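You operate a simulated robot arm through the tools that you are given. There is no shell and no other tool.

Carry out the task below with a simulated robot arm. There is one attempt and no reset: what you move stays moved.

Task
Swap the green tank's drain hose for the purple cap.
Fine: first shut the low green valve marked DRAIN, under the hose clamp; hose end on its post, clamp shut, wheel tight. Set down upright: green hose end.

It is judged by the outcome, as a careful person would: the job done as asked, and still so three seconds after it is handed in. It fails if anything else is knocked over, pushed out of place, dropped, spilled or broken. Lids that push on must go on centred and level and be pressed home; caps that screw on are set level and turned clockwise until they are tight.

Robot
A 7-joint arm with a two-finger parallel gripper, fixed in place. Base frame: the origin is at the foot of the arm, x ahead of it, y to its left, z up. Readings come in mm, degrees, newtons and seconds.
Its first joint turns from -166.0 to 166.0 degrees. Payload 4.4 kg.
The TCP is the grasp point between the finger pads, 23 mm short of the fingertips. In the tool frame z runs along the fingers and y along their closing line. Largest opening 94 mm; finger width 38, thickness 10; the body of the gripper, 54 by 96 mm, starts 39 mm behind the TCP.
Orientation is told as [roll, pitch, yaw] about the base's x, y, z axes, in that order, counted from this pose: with the fingers straight down and closing along the base's y, the tool's x points along the base's -x, its y along +y and its z along -z.

Tools
- The arm moves only by the tool arm_command. Its argument "targets" is one flat list of numbers, 6 for each row, row after row: the shift along the base's x, y, z in mm, then the turn, a rotation vector about the base's x, y, z in degrees. In form: [x, y, z, ax, ay, az, x, y, z, ax, ay, az, ...]. A call has 1 to 20 rows; each row is the pose to reach, as a shift and turn from the pose commanded when the call began. "jaw" is the closure, from 0 (fully open) to 1 (shut), set as the call begins (left out, the last holds). A row lasts 0.2 s, in which the tool goes at most 50 mm and 8.6 degrees; a call with a longer step from one row to the next is refused whole, and so is a gripper value outside its range. A pose out of reach is approached as far as the arm can. The call stops where the force on the tool passes 50 N (or 10 N more than at its start, if that is more) or the arm is blocked; 0.2 s more then pass. The fingers move at their own pace (about 72 mm/s each) and stop on an object; they squeeze with about 27 N. The grip force told is the motor's: it shows also when the fingers shut on nothing. Time passes only in rows, and 0.2 s behind the last, so rows that repeat a pose let the fingers close. The reply holds the time, the measured pose of the TCP, the force on the tool along the base axes, the opening and the grip force, in the units named above and with some noise, with the torque about the TCP (base axes, N m) and any sound that the robot's microphone picked up, and new pictures: "views" is both (left out), scene, wrist or none.
- Cameras (640 x 400 px; columns grow to the right, rows downward): "scene" is fixed at [220.6, 640.4, 1216.2]; the picture's right is [-0.52, -0.85, 0.00], its down [-0.25, 0.16, -0.95] and it looks along [0.81, -0.50, -0.30] (base axes); focal length 345 px, centre (320, 200). "wrist" rides on the gripper at [86, 16, -75] in the tool frame; the picture's right is [-0.18, 0.98, 0.00], its down [-0.58, -0.11, -0.81] and it looks along [-0.79, -0.15, 0.59] (tool axes); focal length 243 px, centre (320, 200). There is no depth. A picture from a camera that has moved, and an enlarged one, comes with that camera's place and axes in the base frame and with its lens. The place of the scene camera against the robot may be out by one fixed shift of up to 25 mm in any direction.
- inspect(camera, box): a new picture of the part [left, top, right, bottom] of that camera's present view, enlarged. The clock stands still meanwhile.
- sign_off(): hands the job in; it is judged then, once.

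Places have to be worked out from the pictures, the camera data and where the tool is seen. Open the gripper and draw the arm clear of the work before you hand the job in, unless the task says otherwise.

The tools are called after ">>>" by a JSON object that holds its "op" and its "data". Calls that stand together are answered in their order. arm_command: Moves the arm, as the interface text tells. Its arguments: {"type":"object","properties":{"targets":{"type":"array"},"jaw":{"type":"number"},"views":{"type":"string","enum":["both","scene","wrist","none"]}},"required":["targets"]} The other tools are called the same way: inspect (camera, box) takes an enlarged picture of a part of a camera's view; sign_off () hands the job in.

At the start:

```text
clock: 0.0
tcp_pos: [810.6, -70.1, 1109.0]
orientation: [-0.1, -0.1, -0.1]
contact_force: [-0.2, -0.8, -0.6]
ft_torque: [0.0, 0.0, 0.0]
gripper_width: 94.0
grip_force: 0.1
```

scene: 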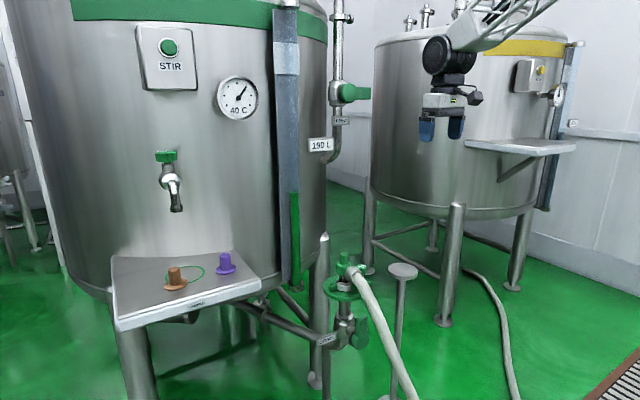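
wrist: 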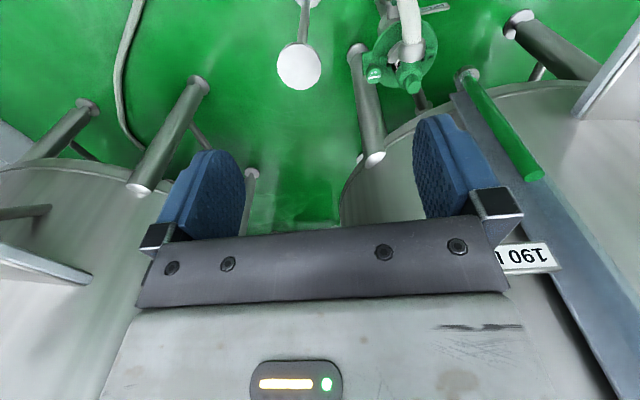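

The pictures show the green tank with its drain outlet, hose clamp and a post beside it, with a purple cap on the shelf. I'll take enlarged views before moving.

>>> {"op": "inspect", "data": {"camera": "scene", "box": [280, 220, 440, 400]}}

>>> {"op": "inspect", "data": {"camera": "scene", "box": [90, 220, 290, 345]}}

>>> {"op": "inspect", "data": {"camera": "wrist", "box": [260, 0, 500, 150]}}

>>> {"op": "inspect", "data": {"camera": "scene", "box": [280, 0, 600, 200]}}

```text
2.22 times, centred on (360, 310) of scene
camera zoom: at [220.6, 640.4, 1216.2], right [-0.52, -0.85, 0.0], down [-0.25, 0.16, -0.95], along [0.81, -0.5, -0.3], focal length 766 px, centre (231, -44)
```

zoom: 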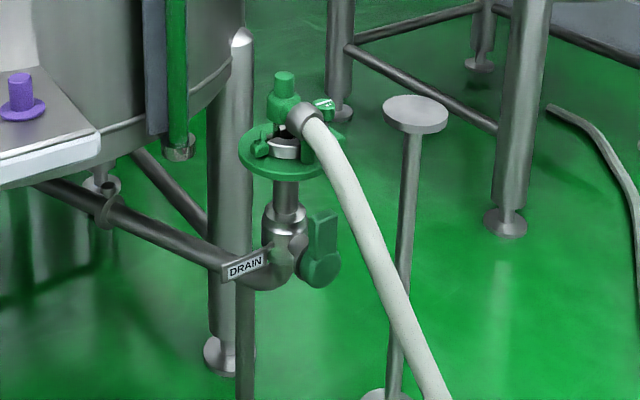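

```text
3.20 times, centred on (190, 282) of scene
camera zoom: at [220.6, 640.4, 1216.2], right [-0.52, -0.85, 0.0], down [-0.25, 0.16, -0.95], along [0.81, -0.5, -0.3], focal length 1103 px, centre (736, -64)
```

zoom: 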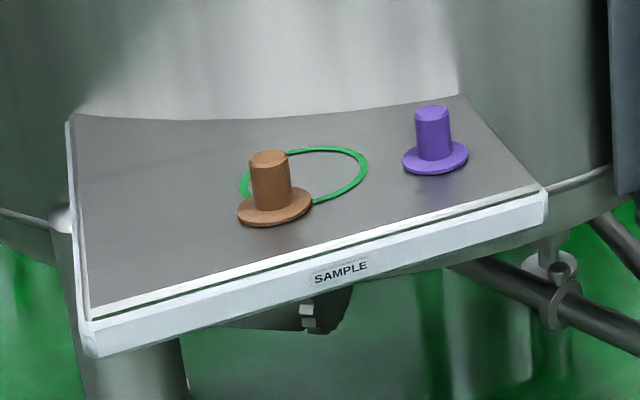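

```text
2.67 times, centred on (380, 75) of wrist
camera zoom: at [724.7, -54.2, 1182.3], right [0.19, 0.98, 0.0], down [0.58, -0.11, 0.81], along [0.79, -0.15, -0.59], focal length 647 px, centre (160, 533)
```

zoom: 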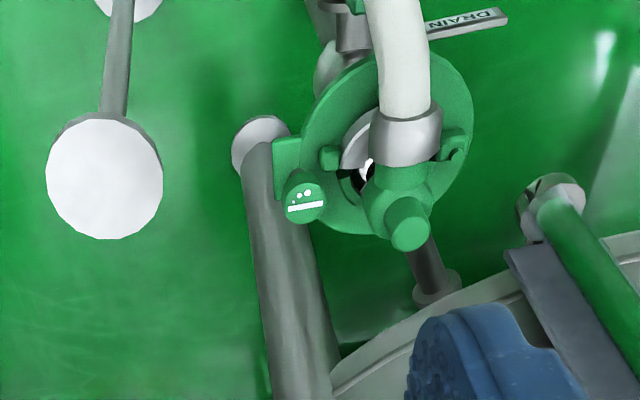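

```text
2.00 times, centred on (440, 100) of scene
camera zoom: at [220.6, 640.4, 1216.2], right [-0.52, -0.85, 0.0], down [-0.25, 0.16, -0.95], along [0.81, -0.5, -0.3], focal length 689 px, centre (80, 400)
```

zoom: 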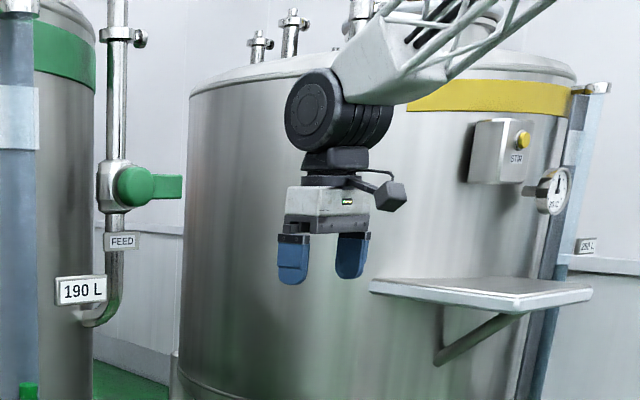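

The clamp appears to be near (987, 74, 628) and the post top near (960, -144, 648). I'll drop the arm in front of the clamp, staying clear of it, so the wrist camera can see it closely.

>>> {"op": "arm_command", "data": {"targets": [-2.5, 20, -37.5, 0, 0, 0, -5, 40, -75, 0, 0, 0, -7.5, 60, -112.5, 0, 0, 0, -10, 80, -150, 0, 0, 0, -12.5, 100, -187.5, 0, 0, 0, -15, 120, -225, 0, 0, 0, -17.5, 140, -262.5, 0, 0, 0, -20, 160, -300, 0, 0, 0], "views": "both"}}

```text
clock: 1.8
tcp_pos: [790.2, 90.2, 808.3]
orientation: [-0.1, -0.2, 0.0]
contact_force: [-0.1, -0.4, 0.6]
ft_torque: [0.01, 0.0, -0.01]
gripper_width: 94.2
grip_force: 0.1
camera wrist: at [704.6, 106.1, 883.3], right [0.19, 0.98, 0.0], down [0.58, -0.11, 0.81], along [0.79, -0.15, -0.59], focal length 243 px, centre (320, 200)
```

scene: 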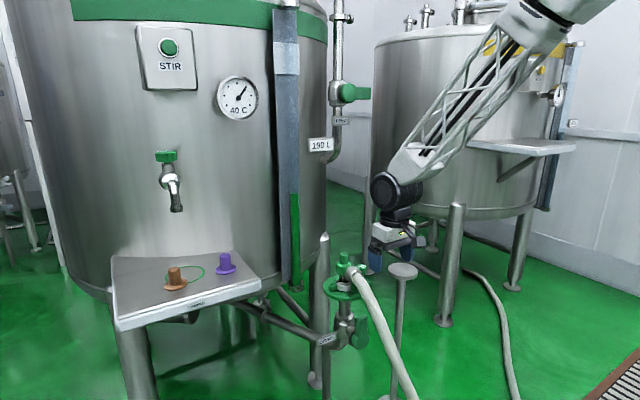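
wrist: 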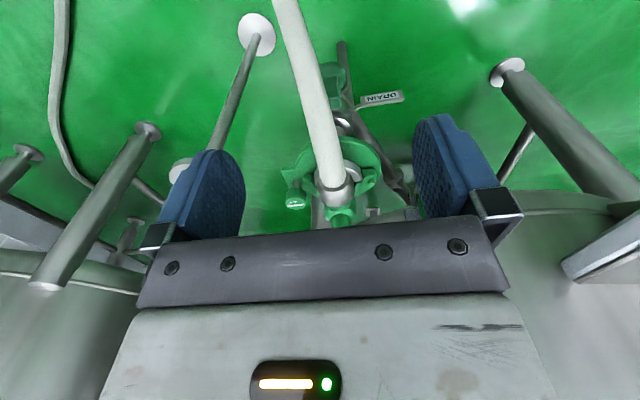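

The arm is now in front of the clamp. I'll zoom in on it and on the side items.

>>> {"op": "inspect", "data": {"camera": "wrist", "box": [260, 60, 420, 230]}}

>>> {"op": "inspect", "data": {"camera": "scene", "box": [310, 235, 390, 355]}}

```text
2.35 times, centred on (340, 145) of wrist
camera zoom: at [704.6, 106.1, 883.3], right [0.19, 0.98, 0.0], down [0.58, -0.11, 0.81], along [0.79, -0.15, -0.59], focal length 571 px, centre (273, 329)
```

zoom: 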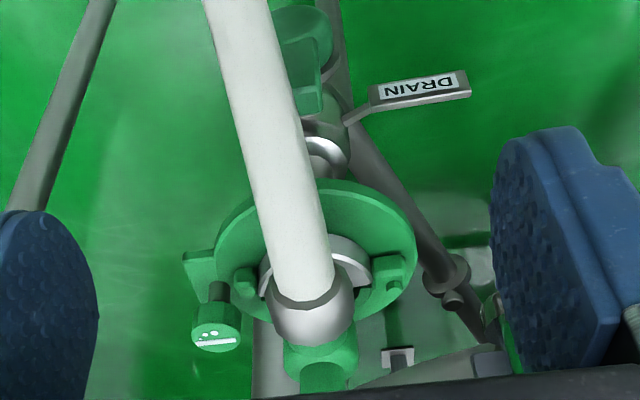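

```text
3.33 times, centred on (350, 295) of scene
camera zoom: at [220.6, 640.4, 1216.2], right [-0.52, -0.85, 0.0], down [-0.25, 0.16, -0.95], along [0.81, -0.5, -0.3], focal length 1149 px, centre (220, -117)
```

zoom: 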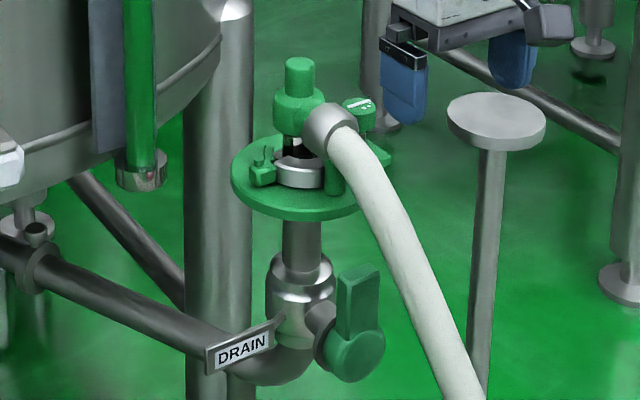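

The wrist views put the ferrule axis near (999, 84) and the wheel near (999, 11, 665). I'll yaw the camera to view the clamp from its -y side.

>>> {"op": "arm_command", "data": {"targets": [13, -17, -10, 0, 0, 7.5, 26, -33, -20, 0, 0, 15, 40, -50, -29, 0, 0, 22.5, 53, -67, -39, 0, 0, 30, 66, -83, -48, 0, 0, 37.5, 80, -100, -58, 0, 0, 45], "views": "both"}}

>>> {"op": "inspect", "data": {"camera": "wrist", "box": [220, 110, 420, 235]}}

```text
clock: 3.2
tcp_pos: [869.4, -10.8, 749.1]
orientation: [-0.1, -0.1, 44.9]
contact_force: [-0.9, 0.5, 0.7]
ft_torque: [0.01, 0.01, -0.01]
gripper_width: 93.8
grip_force: 0.1
camera wrist: at [798.3, -60.5, 824.3], right [-0.57, 0.82, 0.0], down [0.49, 0.33, 0.81], along [0.67, 0.46, -0.59], focal length 243 px, centre (320, 200)
```

scene: 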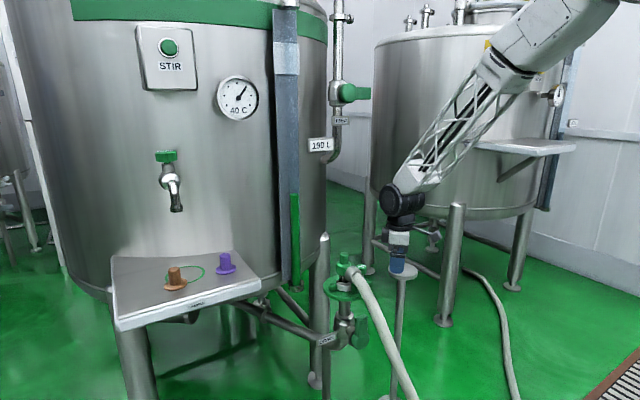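
wrist: 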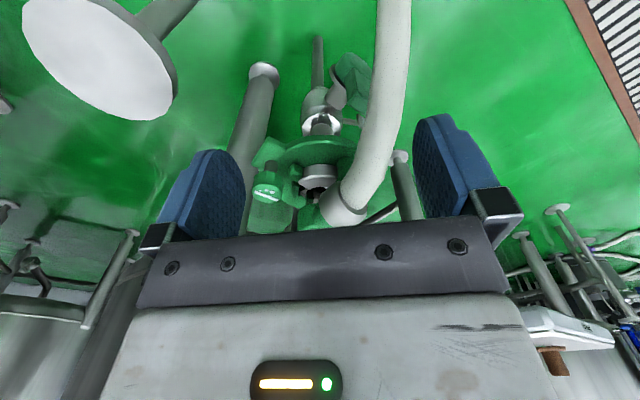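

```text
3.20 times, centred on (320, 172) of wrist
camera zoom: at [798.3, -60.5, 824.3], right [-0.57, 0.82, 0.0], down [0.49, 0.33, 0.81], along [0.67, 0.46, -0.59], focal length 776 px, centre (320, 288)
```

zoom: 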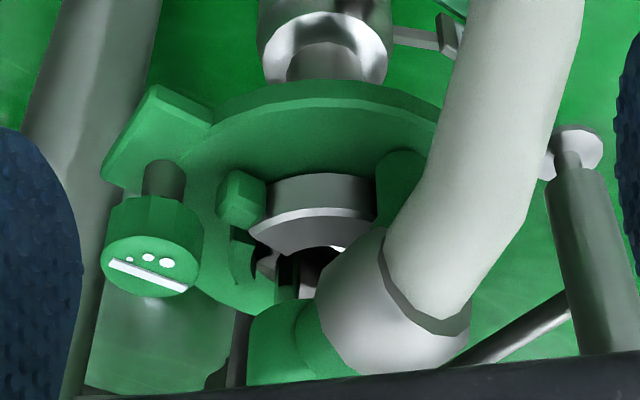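

The close view shows a steel clamp segment with green lugs on a green plate, with the wheel standing on a stem to its left. I'll tilt the tool forward and lower it so the camera sees the clamp side-on.

>>> {"op": "arm_command", "data": {"targets": [-1, -5, -20, 5.1, -5.1, 0, -1, -10, -40, 10.2, -10.2, 0, -2, -15, -60, 15.3, -15.3, 0, -2, -20, -80, 20.4, -20.4, 0, -3, -25, -99, 25.5, -25.5, 0], "views": "both"}}

>>> {"op": "inspect", "data": {"camera": "wrist", "box": [220, 110, 420, 235]}}

```text
clock: 4.4
tcp_pos: [867.7, -35.9, 650.7]
orientation: [-0.2, -36.3, 44.9]
contact_force: [0.2, 0.0, 0.6]
ft_torque: [0.02, 0.03, 0.03]
gripper_width: 94.1
grip_force: 0.0
camera wrist: at [776.1, -105.0, 660.2], right [-0.59, 0.8, 0.11], down [0.07, -0.08, 0.99], along [0.81, 0.59, -0.01], focal length 243 px, centre (320, 200)
```

scene: 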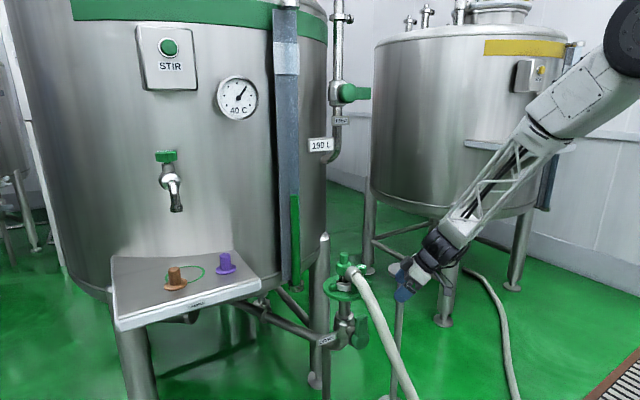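
wrist: 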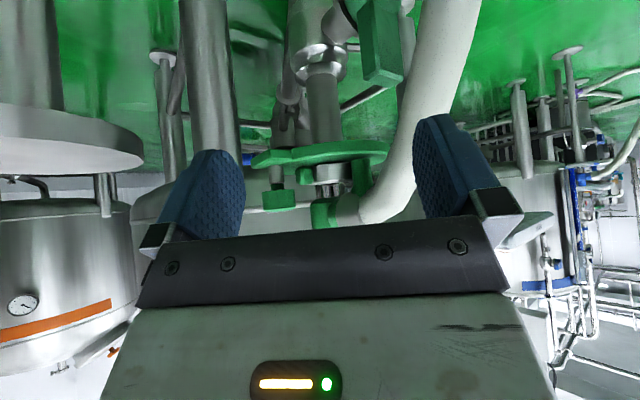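

```text
3.20 times, centred on (320, 172) of wrist
camera zoom: at [776.1, -105.0, 660.2], right [-0.59, 0.8, 0.11], down [0.07, -0.08, 0.99], along [0.81, 0.59, -0.01], focal length 776 px, centre (320, 288)
```

zoom: 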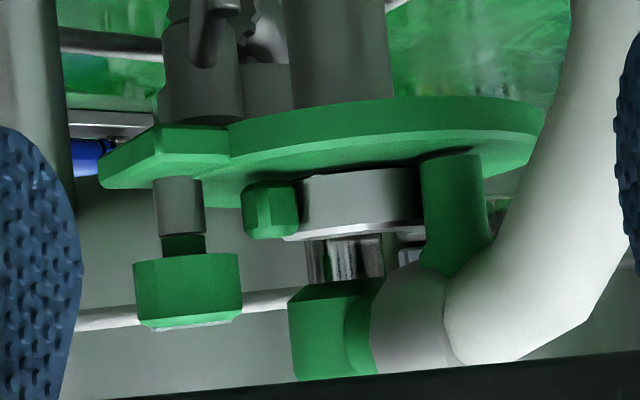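

Side-on, I see the wheel on a threaded stem at the plate's tab, and a steel ring with a green lug and an upright green piece. I'll swing round to the +y side, well clear of the hose, for the other view.

>>> {"op": "arm_command", "data": {"targets": [-15, 15, 40, 0, 0, -8.2, -30, 40, 75, 0, 0, -16.4, -40, 65, 105, 0, 0, -24.6, -45, 95, 125, 0, 0, -32.8, -48, 125, 140, 0, 0, -41, -48, 155, 140, 0, 0, -49.2, -45, 180, 125, 0, 0, -57.4, -35, 205, 100, 0, 0, -65.6, -20, 225, 70, 0, 0, -73.8, 0, 240, 40, 0, 0, -82, 20, 250, 15, 0, 0, -90, 36, 253, 0, 0, 0, -90], "views": "both"}}

>>> {"op": "inspect", "data": {"camera": "wrist", "box": [220, 110, 420, 235]}}

```text
clock: 7.0
tcp_pos: [904.6, 218.6, 650.6]
orientation: [0.0, -36.1, -45.2]
contact_force: [0.7, 0.3, -0.6]
ft_torque: [-0.03, 0.01, -0.01]
gripper_width: 94.0
grip_force: 0.1
camera wrist: at [836.1, 310.6, 660.0], right [0.8, 0.59, 0.11], down [-0.08, -0.07, 0.99], along [0.59, -0.81, -0.01], focal length 243 px, centre (320, 200)
```

scene: 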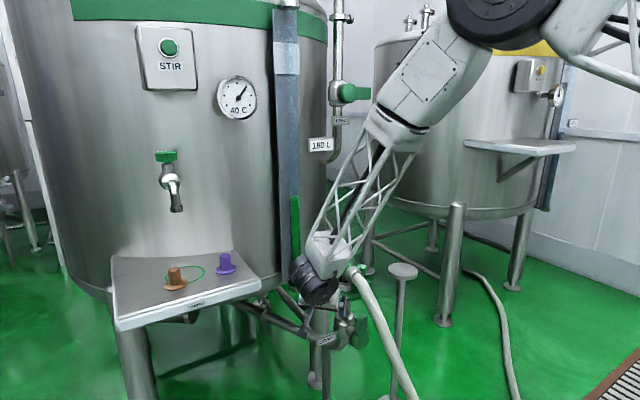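
wrist: 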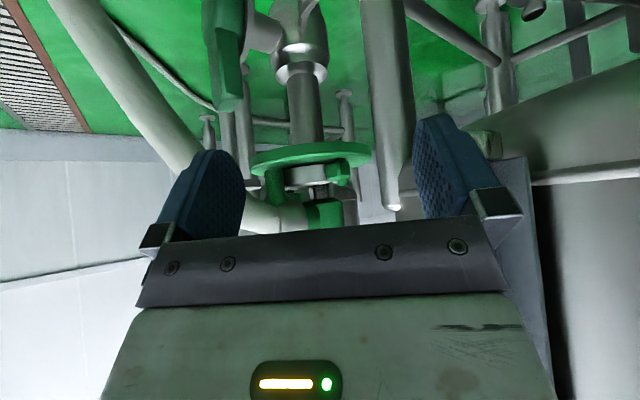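

```text
3.20 times, centred on (320, 172) of wrist
camera zoom: at [836.1, 310.6, 660.0], right [0.8, 0.59, 0.11], down [-0.08, -0.07, 0.99], along [0.59, -0.81, -0.01], focal length 776 px, centre (320, 288)
```

zoom: 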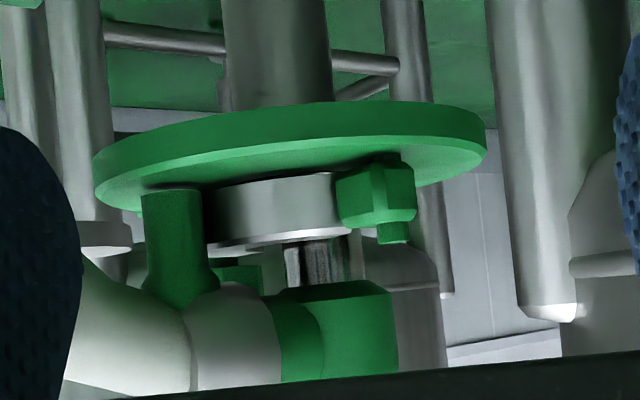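

The +y view shows the steel half-ring running round the robot's side, with an upright green piece at its middle near (950, 76) and lugs at both ends. I'll back off and go higher to look down on it from above.

>>> {"op": "arm_command", "data": {"targets": [-15, -14, 42, 5.1, 5.1, 0, -30, -28, 84, 10.2, 10.2, 0, -45, -42, 126, 15.3, 15.3, 0, -60, -56, 168, 20.4, 20.4, 0, -75, -70, 210, 25.5, 25.5, 0], "views": "none"}}

>>> {"op": "arm_command", "data": {"targets": [8, -10, -3, 0, 0, 8.45, 16, -20, -6, 0, 0, 16.9, 24, -30, -9, 0, 0, 25.3, 32, -40, -12, 0, 0, 33.8, 40, -50, -15, 0, 0, 42.2, 48, -60, -18, 0, 0, 50.6, 56, -70, -21, 0, 0, 59.1, 64, -80, -24, 0, 0, 67.5, 72, -90, -27, 0, 0, 75.9, 80, -100, -30, 0, 0, 84.4, 88, -110, -33, 0, 0, 92.8, 96, -120, -36, 0, 0, 101.3, 104, -130, -39, 0, 0, 109.7, 115, -140, -42, 0, 0, 118.1, 128, -150, -45, 0, 0, 126.6, 142, -159, -50, 0, 0, 135], "views": "both"}}

```text
clock: 8.2
tcp_pos: [835.5, 162.8, 790.9]
orientation: [-0.2, -9.4, -45.0]
contact_force: [-0.3, -0.1, 0.3]
ft_torque: [0.0, -0.04, 0.02]
gripper_width: 94.0
grip_force: 0.1
out of reach, approached as far as the arm can: row 4, 5
```

```text
clock: 11.6
tcp_pos: [886.8, 279.9, 710.8]
orientation: [-6.7, -14.5, 26.9]
contact_force: [0.0, 0.4, 0.2]
ft_torque: [-0.03, -0.03, -0.01]
gripper_width: 94.0
grip_force: 0.1
out of reach, approached as far as the arm can: row 1, 2, 3, 4, 5, 6, 7, 8, 9, 10, 11, 12, 13, 14, 15, 16
camera wrist: at [785.2, 254.8, 758.6], right [-0.26, 0.96, -0.07], down [0.33, 0.15, 0.93], along [0.91, 0.22, -0.35], focal length 243 px, centre (320, 200)
```

scene: 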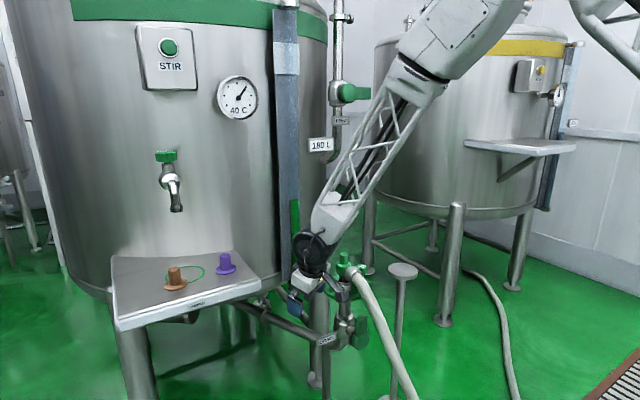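
wrist: 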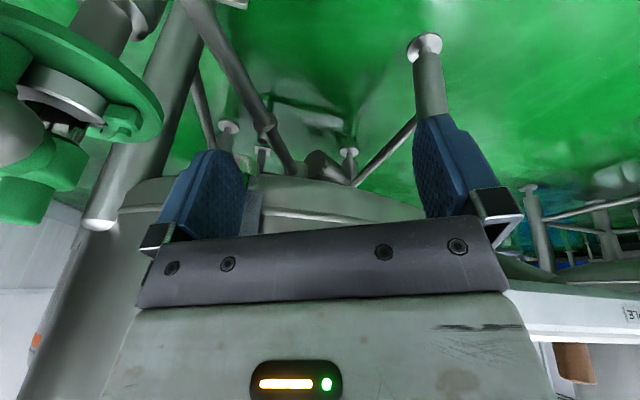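

The second move went out of reach and the arm stopped at about (887, 280, 711), touching nothing. I'll make a small backward step to learn which pose shifts are counted from.

>>> {"op": "arm_command", "data": {"targets": [-30, 0, 0, 0, 0, 0], "views": "none"}}

```text
clock: 12.0
tcp_pos: [857.7, 278.1, 710.5]
orientation: [-6.7, -14.6, 26.8]
contact_force: [-0.1, -0.3, 0.7]
ft_torque: [0.0, 0.0, -0.02]
gripper_width: 93.9
grip_force: 0.0
```

Shifts are counted from where the arm actually is. I'll return gradually to a plain tool-down pose in front of the clamp.

>>> {"op": "arm_command", "data": {"targets": [-13.6, -31.6, 18, 0.63, 3.17, -5.15, -27.2, -63.2, 36, 1.25, 6.35, -10.3, -40.8, -94.8, 54, 1.88, 9.52, -15.46, -54.4, -126.4, 72, 2.5, 12.7, -20.6, -68, -158, 90, 3.13, 15.87, -25.77], "views": "wrist"}}

```text
clock: 13.2
tcp_pos: [752.2, 80.0, 717.2]
orientation: [-5.5, -5.2, 13.3]
contact_force: [-0.3, -1.0, -1.4]
ft_torque: [0.05, -0.04, 0.01]
gripper_width: 93.9
grip_force: 0.0
out of reach, approached as far as the arm can: row 1, 2, 3, 4, 5
camera wrist: at [656.6, 81.0, 781.6], right [-0.04, 1.0, -0.08], down [0.5, 0.09, 0.86], along [0.87, 0.0, -0.5], focal length 243 px, centre (320, 200)
```

wrist: 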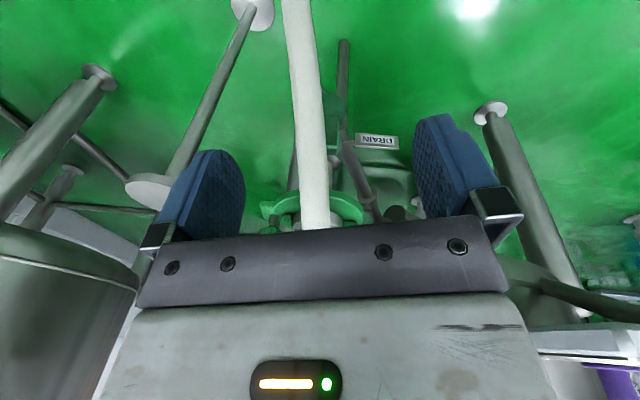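

The arm still reports limits. I'll try a small pure rise while levelling and look at its configuration in the scene picture.

>>> {"op": "arm_command", "data": {"targets": [0, 0, 40, 0, 0, 0, 0, 0, 80, 0, 0, 0], "views": "scene"}}

```text
clock: 13.8
tcp_pos: [725.4, 64.1, 757.0]
orientation: [-5.9, -5.4, 14.3]
contact_force: [-1.1, 0.0, -0.2]
ft_torque: [0.0, -0.03, 0.01]
gripper_width: 93.8
grip_force: 0.1
out of reach, approached as far as the arm can: row 1, 2
```

scene: 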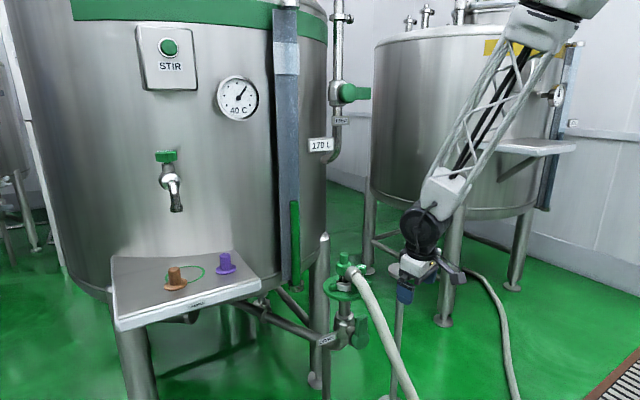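

The volume label has fallen from 190 L to 170 L, so the tank is draining through the open DRAIN valve and I should shut it promptly. I'll inspect the valves, which costs no time, to see which way the handle closes.

>>> {"op": "inspect", "data": {"camera": "scene", "box": [290, 60, 390, 170]}}

>>> {"op": "inspect", "data": {"camera": "scene", "box": [310, 235, 390, 385]}}

>>> {"op": "inspect", "data": {"camera": "scene", "box": [0, 150, 80, 290]}}

>>> {"op": "inspect", "data": {"camera": "wrist", "box": [240, 60, 440, 240]}}

```text
3.64 times, centred on (340, 115) of scene
camera zoom: at [220.6, 640.4, 1216.2], right [-0.52, -0.85, 0.0], down [-0.25, 0.16, -0.95], along [0.81, -0.5, -0.3], focal length 1253 px, centre (247, 509)
```

zoom: 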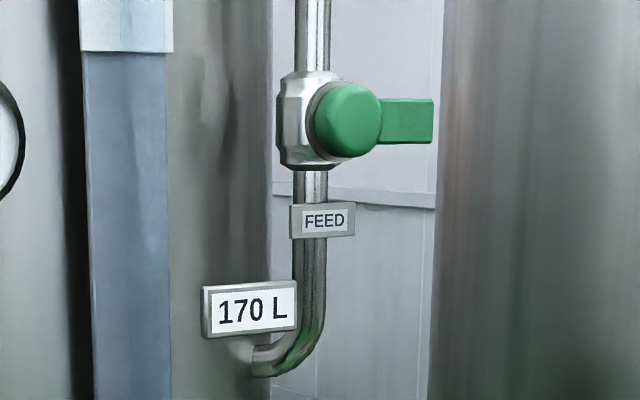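

```text
2.67 times, centred on (350, 310) of scene
camera zoom: at [220.6, 640.4, 1216.2], right [-0.52, -0.85, 0.0], down [-0.25, 0.16, -0.95], along [0.81, -0.5, -0.3], focal length 919 px, centre (240, -93)
```

zoom: 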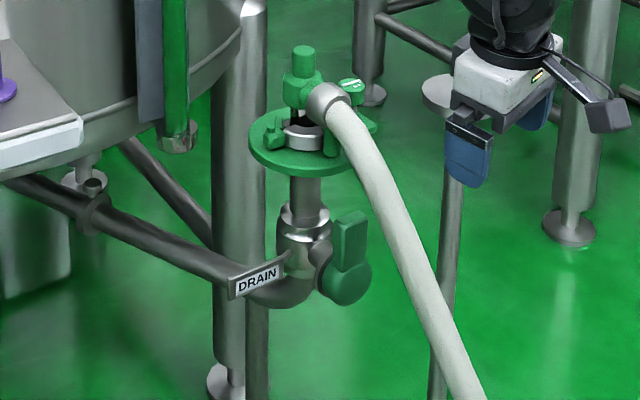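

```text
2.86 times, centred on (40, 220) of scene
camera zoom: at [220.6, 640.4, 1216.2], right [-0.52, -0.85, 0.0], down [-0.25, 0.16, -0.95], along [0.81, -0.5, -0.3], focal length 984 px, centre (1120, 143)
```

zoom: 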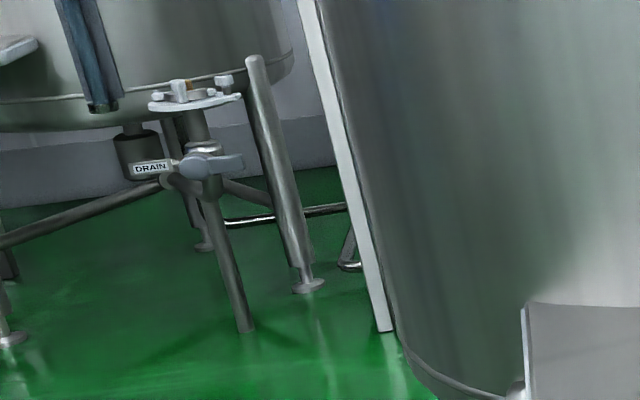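

```text
2.22 times, centred on (340, 150) of wrist
camera zoom: at [630.0, 64.1, 821.1], right [-0.05, 0.99, -0.08], down [0.49, 0.1, 0.87], along [0.87, 0.01, -0.49], focal length 539 px, centre (276, 311)
```

zoom: 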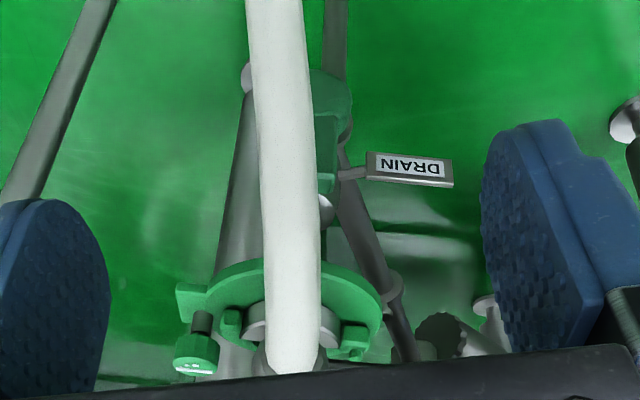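

The neighbouring tank and the FEED valve both show a closed lever pointing to scene-right (-y), so DRAIN closes by swinging its top toward -y. The lever is at about (908, 83), hub z 472 and tip z 560, so I'll bring the tool to its +y side with a forward tilt.

>>> {"op": "arm_command", "data": {"targets": [8, 15, -4, -0.6, -4.58, -6.03, 16, 30, -8, -1.21, -9.15, -12.05, 25, 45, -12, -1.81, -13.73, -18.08, 33, 60, -16, -2.41, -18.3, -24.11, 41, 75, -20, -3.02, -22.88, -30.13, 50, 90, -25, -3.62, -27.45, -36.16, 58, 105, -29, -4.22, -32.03, -42.19, 66, 120, -33, -4.83, -36.6, -48.21, 75, 136, -37, -5.43, -41.18, -54.24], "views": "none"}}

```text
clock: 15.8
tcp_pos: [800.2, 198.9, 720.4]
orientation: [1.3, -45.0, -46.4]
contact_force: [1.1, -0.2, 0.0]
ft_torque: [0.0, 0.03, -0.02]
gripper_width: 94.0
grip_force: 0.0
```

That orientation move worked. I'll close the fingers and turn to point mostly toward -y beside the lever, at (850, 150, 590), staying clear of hose and shelf.

>>> {"op": "arm_command", "data": {"targets": [8, -8, -21, -2.43, -0.83, -7.4, 16, -16, -43, -4.86, -1.65, -14.79, 25, -24, -65, -7.29, -2.48, -22.19, 33, -32, -87, -9.72, -3.3, -29.58, 41, -41, -108, -12.15, -4.13, -36.98, 50, -49, -130, -14.58, -4.95, -44.37], "jaw": 1, "views": "both"}}

```text
clock: 17.2
tcp_pos: [849.7, 150.9, 590.4]
orientation: [-0.2, -59.9, -90.0]
contact_force: [0.9, 0.5, 0.4]
ft_torque: [0.03, -0.02, 0.01]
gripper_width: 0.0
grip_force: 27.2
camera wrist: at [866.5, 258.5, 553.0], right [0.98, -0.09, 0.16], down [-0.11, 0.41, 0.91], along [-0.15, -0.91, 0.39], focal length 243 px, centre (320, 200)
```

scene: 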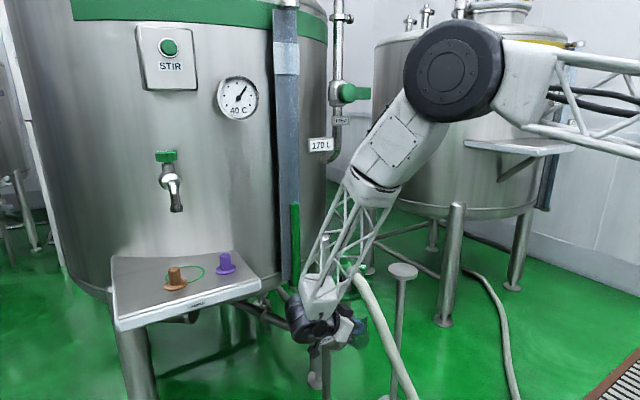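
wrist: 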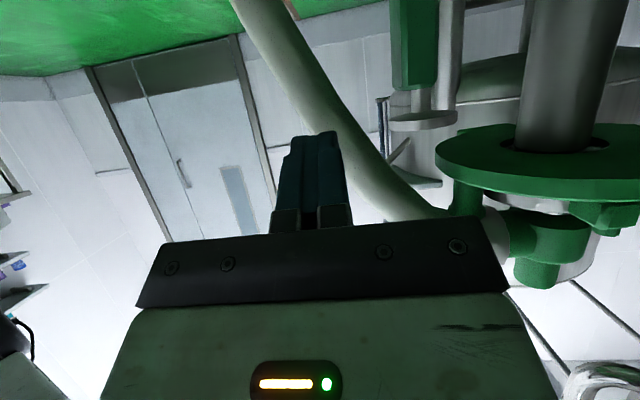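

The tool now points at -y with the closed fingers at (850, 131) and the lever to its +x side. I'll zoom in to fix the lever's place before pushing.

>>> {"op": "inspect", "data": {"camera": "wrist", "box": [240, 0, 480, 150]}}

>>> {"op": "inspect", "data": {"camera": "scene", "box": [280, 250, 400, 370]}}

```text
2.67 times, centred on (360, 75) of wrist
camera zoom: at [866.5, 258.5, 553.0], right [0.98, -0.09, 0.16], down [-0.11, 0.41, 0.91], along [-0.15, -0.91, 0.39], focal length 647 px, centre (213, 533)
```

zoom: 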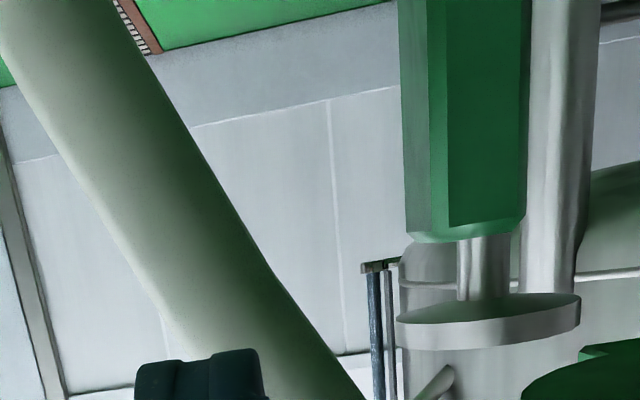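

```text
3.33 times, centred on (340, 310) of scene
camera zoom: at [220.6, 640.4, 1216.2], right [-0.52, -0.85, 0.0], down [-0.25, 0.16, -0.95], along [0.81, -0.5, -0.3], focal length 1149 px, centre (253, -167)
```

zoom: 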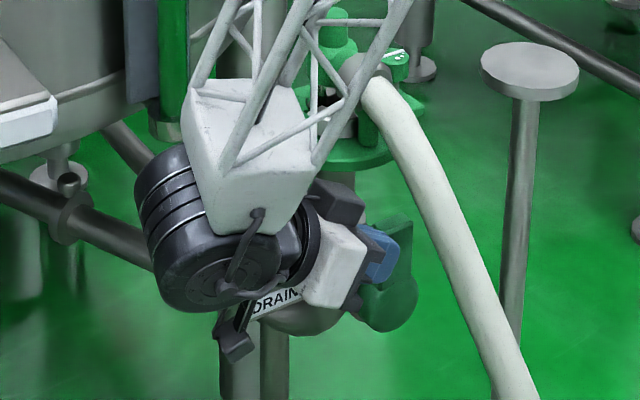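

The lever's +y face is at about y=100, x 900–919, with its tip at z≈557. I'll bring the closed fingertips level with it and push toward -y in small steps.

>>> {"op": "arm_command", "data": {"targets": [27, 0, -33, 0, 0, 0, 54, -1, -65, 0, 0, 0, 54, -21, -65, 0, 0, 0, 54, -36, -65, 0, 0, 0, 54, -51, -65, 0, 0, 0, 54, -66, -65, 0, 0, 0, 54, -81, -65, 0, 0, 0], "jaw": 1, "views": "both"}}

```text
clock: 18.5
tcp_pos: [903.0, 98.1, 528.8]
orientation: [0.0, -60.0, -89.9]
contact_force: [-15.1, 6.0, 15.9]
ft_torque: [-0.04, 0.27, -0.07]
gripper_width: 0.0
grip_force: 26.8
stopped in row 6: the force on the tool passed its limit at 73 N (the readings are from after the stop); the commanded pose is now the measured one
camera wrist: at [919.7, 205.7, 490.9], right [0.98, -0.09, 0.16], down [-0.11, 0.41, 0.91], along [-0.15, -0.91, 0.39], focal length 243 px, centre (320, 200)
```

scene: 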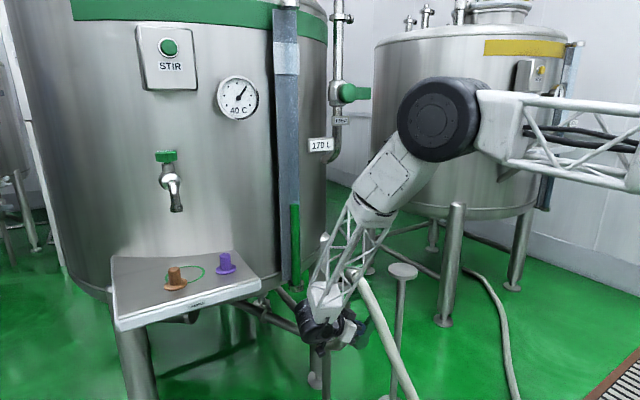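
wrist: 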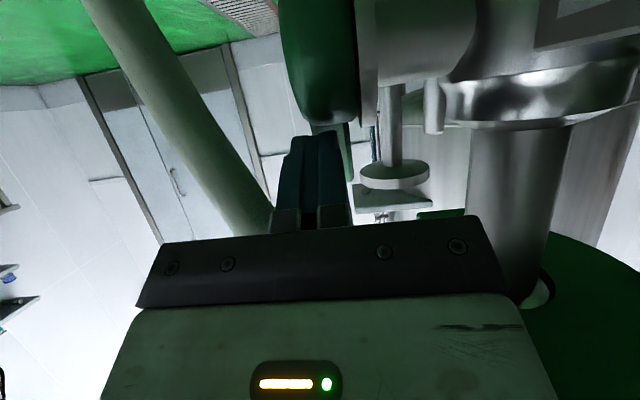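

The push stopped at 73 N with TCP at y=98. I'll look closely at what is touching before doing anything else.

>>> {"op": "inspect", "data": {"camera": "wrist", "box": [220, 0, 460, 150]}}

>>> {"op": "inspect", "data": {"camera": "scene", "box": [290, 260, 400, 370]}}

```text
2.67 times, centred on (340, 75) of wrist
camera zoom: at [919.7, 205.7, 490.9], right [0.98, -0.09, 0.16], down [-0.11, 0.41, 0.91], along [-0.15, -0.91, 0.39], focal length 647 px, centre (267, 533)
```

zoom: 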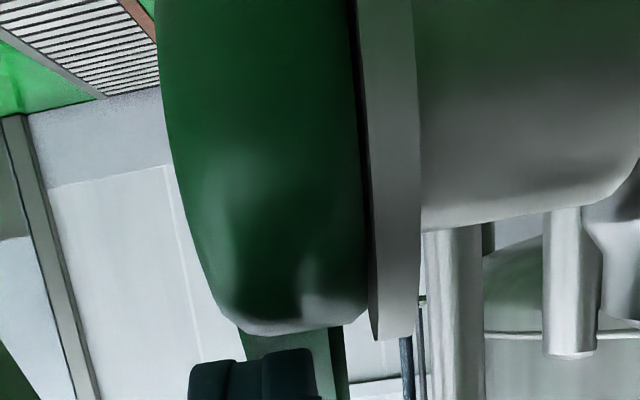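

```text
3.64 times, centred on (345, 315) of scene
camera zoom: at [220.6, 640.4, 1216.2], right [-0.52, -0.85, 0.0], down [-0.25, 0.16, -0.95], along [0.81, -0.5, -0.3], focal length 1253 px, centre (229, -218)
```

zoom: 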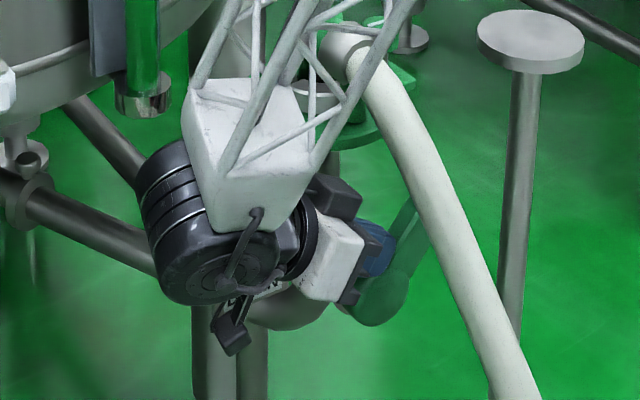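

The lever has turned about 30°, but the finger's lower corner is now on the round hub (top about z=502). I'll back off, flatten the tool to clear the hub, and push again on the lever above it.

>>> {"op": "arm_command", "data": {"targets": [1, 10, 8, -6.7, 0, 0, 2, 18, 15, -13.4, 0, 0, 3, 25, 22, -20, 0, 0, 3, 10, 22, -20, 0, 0, 3, 0, 22, -20, 0, 0, 3, -10, 21, -20, 0, 0, 3, -16, 18, -20, 0, 0, 3, -21, 14, -20, 0, 0], "jaw": 1, "views": "both"}}

>>> {"op": "inspect", "data": {"camera": "scene", "box": [290, 260, 400, 370]}}

```text
clock: 20.3
tcp_pos: [906.9, 77.6, 540.8]
orientation: [-0.3, -80.0, -89.6]
contact_force: [-0.9, -0.8, -0.1]
ft_torque: [0.04, 0.0, 0.03]
gripper_width: 0.1
grip_force: 27.1
camera wrist: at [923.1, 164.0, 469.4], right [0.98, -0.03, 0.18], down [-0.11, 0.69, 0.71], along [-0.15, -0.72, 0.68], focal length 243 px, centre (320, 200)
```

scene: 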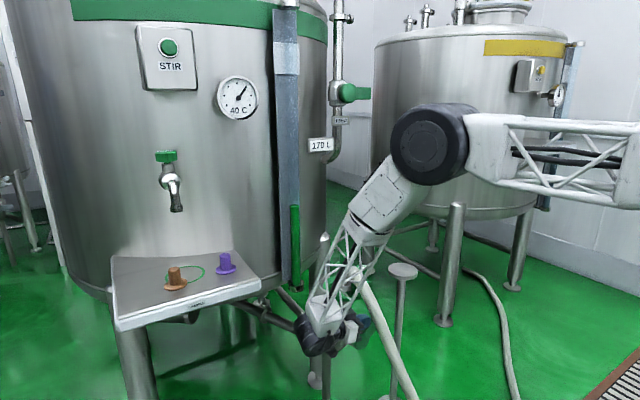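
wrist: 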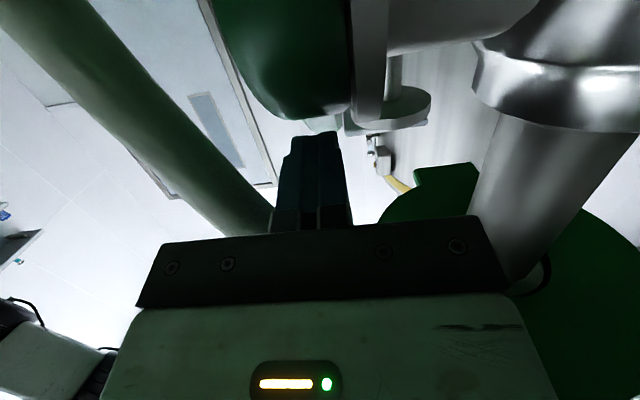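

```text
3.64 times, centred on (345, 315) of scene
camera zoom: at [220.6, 640.4, 1216.2], right [-0.52, -0.85, 0.0], down [-0.25, 0.16, -0.95], along [0.81, -0.5, -0.3], focal length 1253 px, centre (229, -218)
```

zoom: 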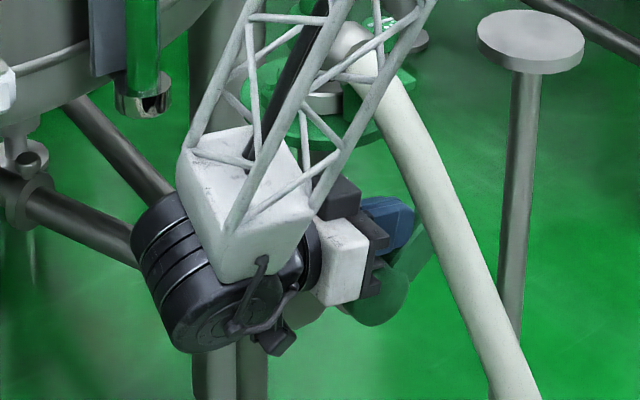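

The lever now leans about 45–50° with no residual force. I'll continue down the arc to bring it horizontal.

>>> {"op": "arm_command", "data": {"targets": [0, -6, -5, 0, 0, 0, 0, -11, -10, 0, 0, 0, 0, -15, -18, 0, 0, 0, 0, -18, -25, 0, 0, 0, 0, -20, -30, 0, 0, 0, 0, -21, -34, 0, 0, 0], "jaw": 1, "views": "both"}}

>>> {"op": "inspect", "data": {"camera": "scene", "box": [290, 260, 400, 370]}}

```text
clock: 21.3
tcp_pos: [905.7, 58.8, 520.6]
orientation: [0.0, -80.2, -90.1]
contact_force: [-15.8, -11.2, 20.2]
ft_torque: [0.28, -0.02, 0.21]
gripper_width: 0.0
grip_force: 27.5
stopped in row 5: the force on the tool passed its limit at 76 N (the readings are from after the stop); the commanded pose is now the measured one
camera wrist: at [923.2, 145.8, 448.3], right [0.98, -0.03, 0.18], down [-0.11, 0.7, 0.71], along [-0.15, -0.72, 0.68], focal length 243 px, centre (320, 200)
```

scene: 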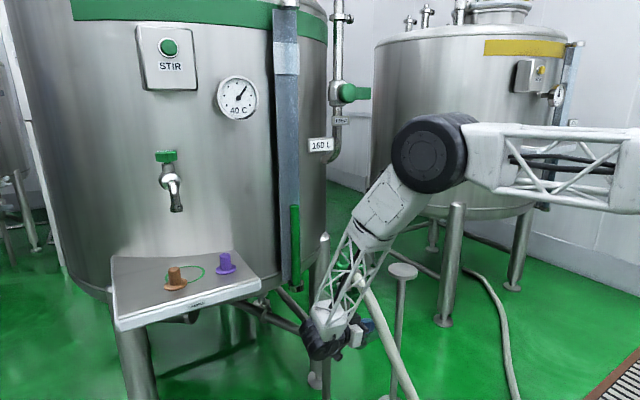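
wrist: 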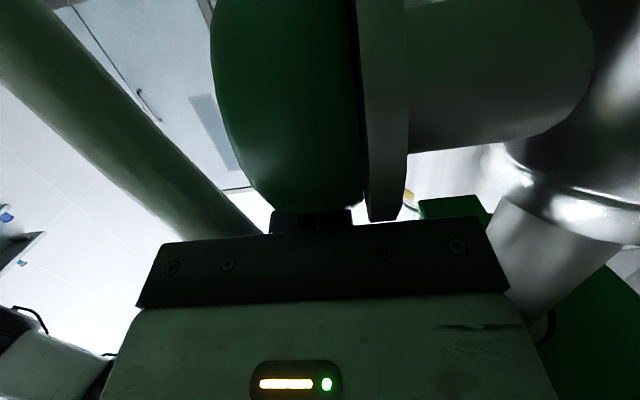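

```text
3.64 times, centred on (345, 315) of scene
camera zoom: at [220.6, 640.4, 1216.2], right [-0.52, -0.85, 0.0], down [-0.25, 0.16, -0.95], along [0.81, -0.5, -0.3], focal length 1253 px, centre (229, -218)
```

zoom: 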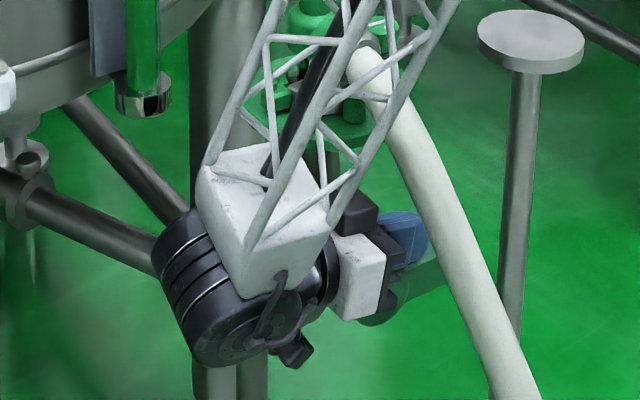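

The lever is at about 70°, but the hand's underside is resting on the hub. I'll lift away, return to the steeper 60° tilt, and press the lever end beyond the hub.

>>> {"op": "arm_command", "data": {"targets": [1, 8, 12, 6.7, 0, 0, 3, 14, 22, 13.4, 0, 0, 5, 16, 25, 20, 0, 0, 5, 9, 17, 20, 0, 0, 5, 1, 9, 20, 0, 0, 5, -5, 1, 20, 0, 0, 5, -9, -5, 20, 0, 0, 5, -13, -8, 20, 0, 0], "jaw": 1, "views": "both"}}

>>> {"op": "inspect", "data": {"camera": "scene", "box": [290, 260, 400, 370]}}

```text
clock: 22.9
tcp_pos: [913.2, 53.5, 521.7]
orientation: [0.3, -60.2, -90.3]
contact_force: [-13.9, 4.1, 13.0]
ft_torque: [0.02, 0.24, 0.04]
gripper_width: 0.0
grip_force: 27.1
stopped in row 7: the force on the tool passed its limit at 78 N (the readings are from after the stop); the commanded pose is now the measured one
camera wrist: at [929.4, 160.5, 483.7], right [0.98, -0.09, 0.16], down [-0.11, 0.41, 0.9], along [-0.15, -0.91, 0.39], focal length 243 px, centre (320, 200)
```

scene: 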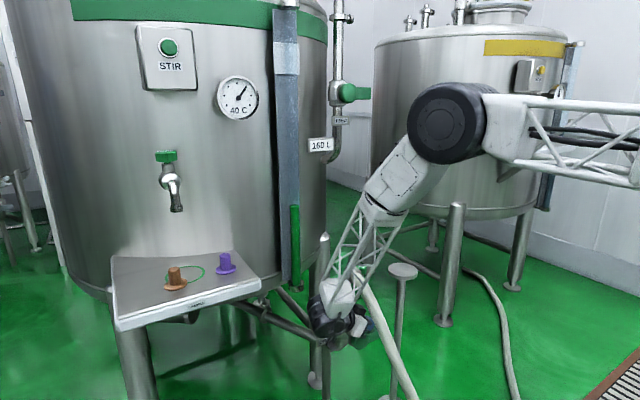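
wrist: 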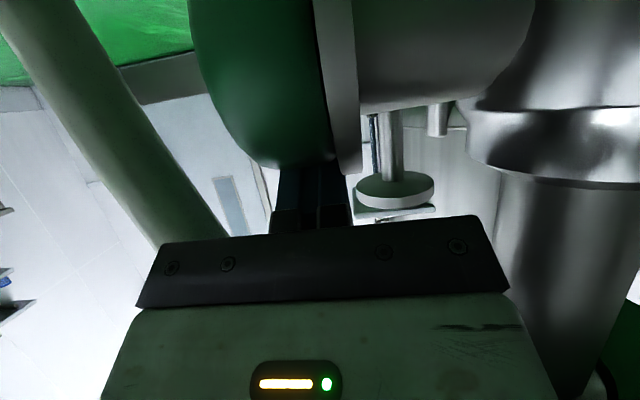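

```text
3.64 times, centred on (345, 315) of scene
camera zoom: at [220.6, 640.4, 1216.2], right [-0.52, -0.85, 0.0], down [-0.25, 0.16, -0.95], along [0.81, -0.5, -0.3], focal length 1253 px, centre (229, -218)
```

zoom: 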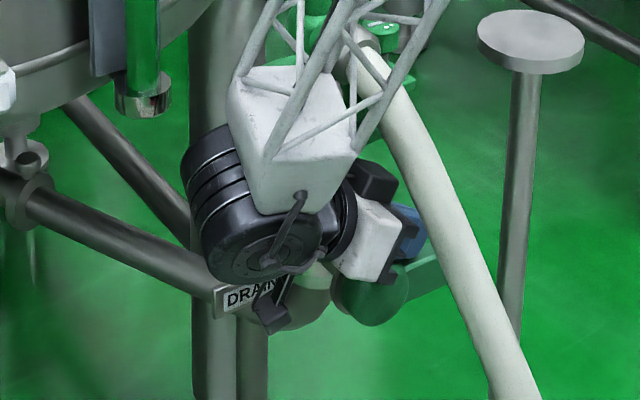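

The lever now looks nearly horizontal. I'll zoom in on it and the volume label to judge whether it is fully shut.

>>> {"op": "inspect", "data": {"camera": "wrist", "box": [180, 0, 420, 190]}}

>>> {"op": "inspect", "data": {"camera": "scene", "box": [335, 290, 375, 350]}}

>>> {"op": "inspect", "data": {"camera": "scene", "box": [300, 130, 350, 160]}}

```text
2.11 times, centred on (300, 95) of wrist
camera zoom: at [929.4, 160.5, 483.7], right [0.98, -0.09, 0.16], down [-0.11, 0.41, 0.9], along [-0.15, -0.91, 0.39], focal length 511 px, centre (362, 421)
```

zoom: 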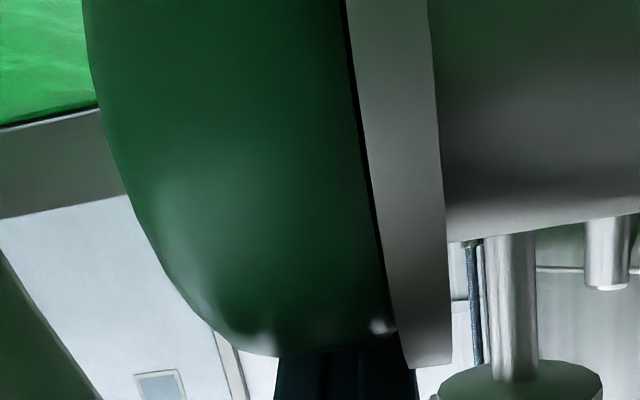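

```text
6.67 times, centred on (355, 320) of scene
camera zoom: at [220.6, 640.4, 1216.2], right [-0.52, -0.85, 0.0], down [-0.25, 0.16, -0.95], along [0.81, -0.5, -0.3], focal length 2297 px, centre (87, -600)
```

zoom: 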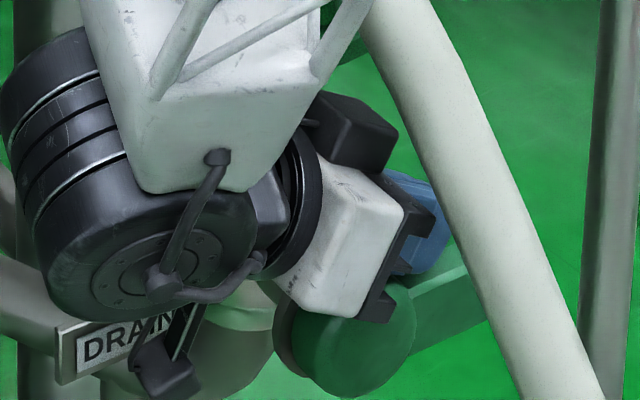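

```text
12.80 times, centred on (325, 145) of scene
camera zoom: at [220.6, 640.4, 1216.2], right [-0.52, -0.85, 0.0], down [-0.25, 0.16, -0.95], along [0.81, -0.5, -0.3], focal length 4411 px, centre (256, 904)
```

zoom: 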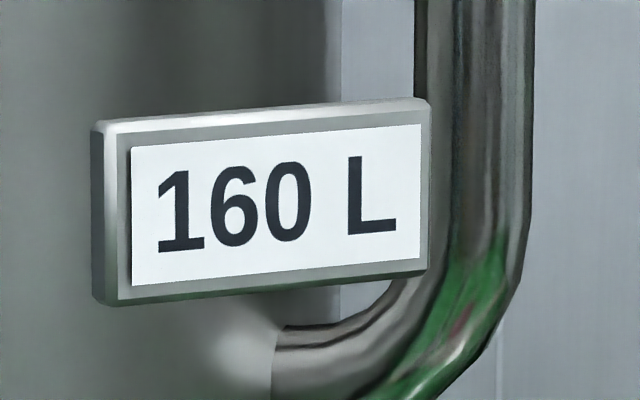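

The label now reads 160 L. I'll press once more on the lever slightly further out and in fine steps, to be sure it is against its stop.

>>> {"op": "arm_command", "data": {"targets": [-2, -4, 3, 0, 0, 0, -2, -8, 2, 0, 0, 0, -2, -9.5, -1, 0, 0, 0, -2, -9.5, -4, 0, 0, 0, -2, -9.5, -6, 0, 0, 0, -2, -9.5, -8, 0, 0, 0, -2, -9.5, -10, 0, 0, 0, -2, -9.5, -12, 0, 0, 0], "jaw": 1, "views": "both"}}

>>> {"op": "inspect", "data": {"camera": "scene", "box": [335, 290, 375, 350]}}

```text
clock: 23.9
tcp_pos: [913.3, 43.2, 522.4]
orientation: [0.7, -60.3, -90.6]
contact_force: [-2.1, 0.8, 5.8]
ft_torque: [-0.04, 0.02, -0.06]
gripper_width: 0.1
grip_force: 26.9
stopped in row 5: the force on the tool passed its limit at 66 N (the readings are from after the stop); the commanded pose is now the measured one
camera wrist: at [929.8, 150.7, 483.7], right [0.98, -0.09, 0.17], down [-0.11, 0.41, 0.9], along [-0.15, -0.91, 0.39], focal length 243 px, centre (320, 200)
```

scene: 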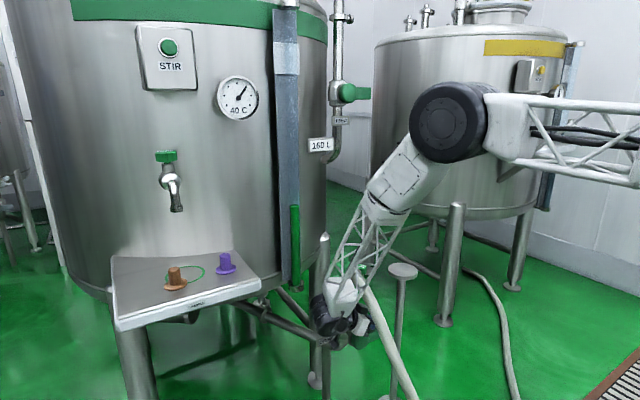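
wrist: 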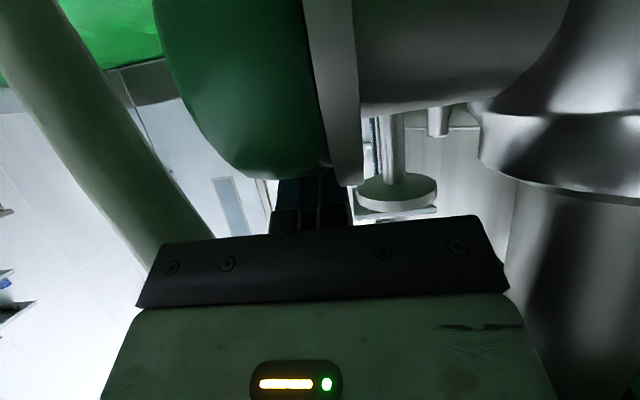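

```text
6.67 times, centred on (355, 320) of scene
camera zoom: at [220.6, 640.4, 1216.2], right [-0.52, -0.85, 0.0], down [-0.25, 0.16, -0.95], along [0.81, -0.5, -0.3], focal length 2297 px, centre (87, -600)
```

zoom: 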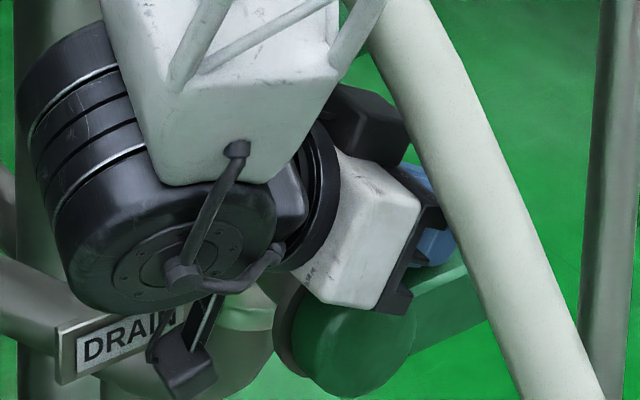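

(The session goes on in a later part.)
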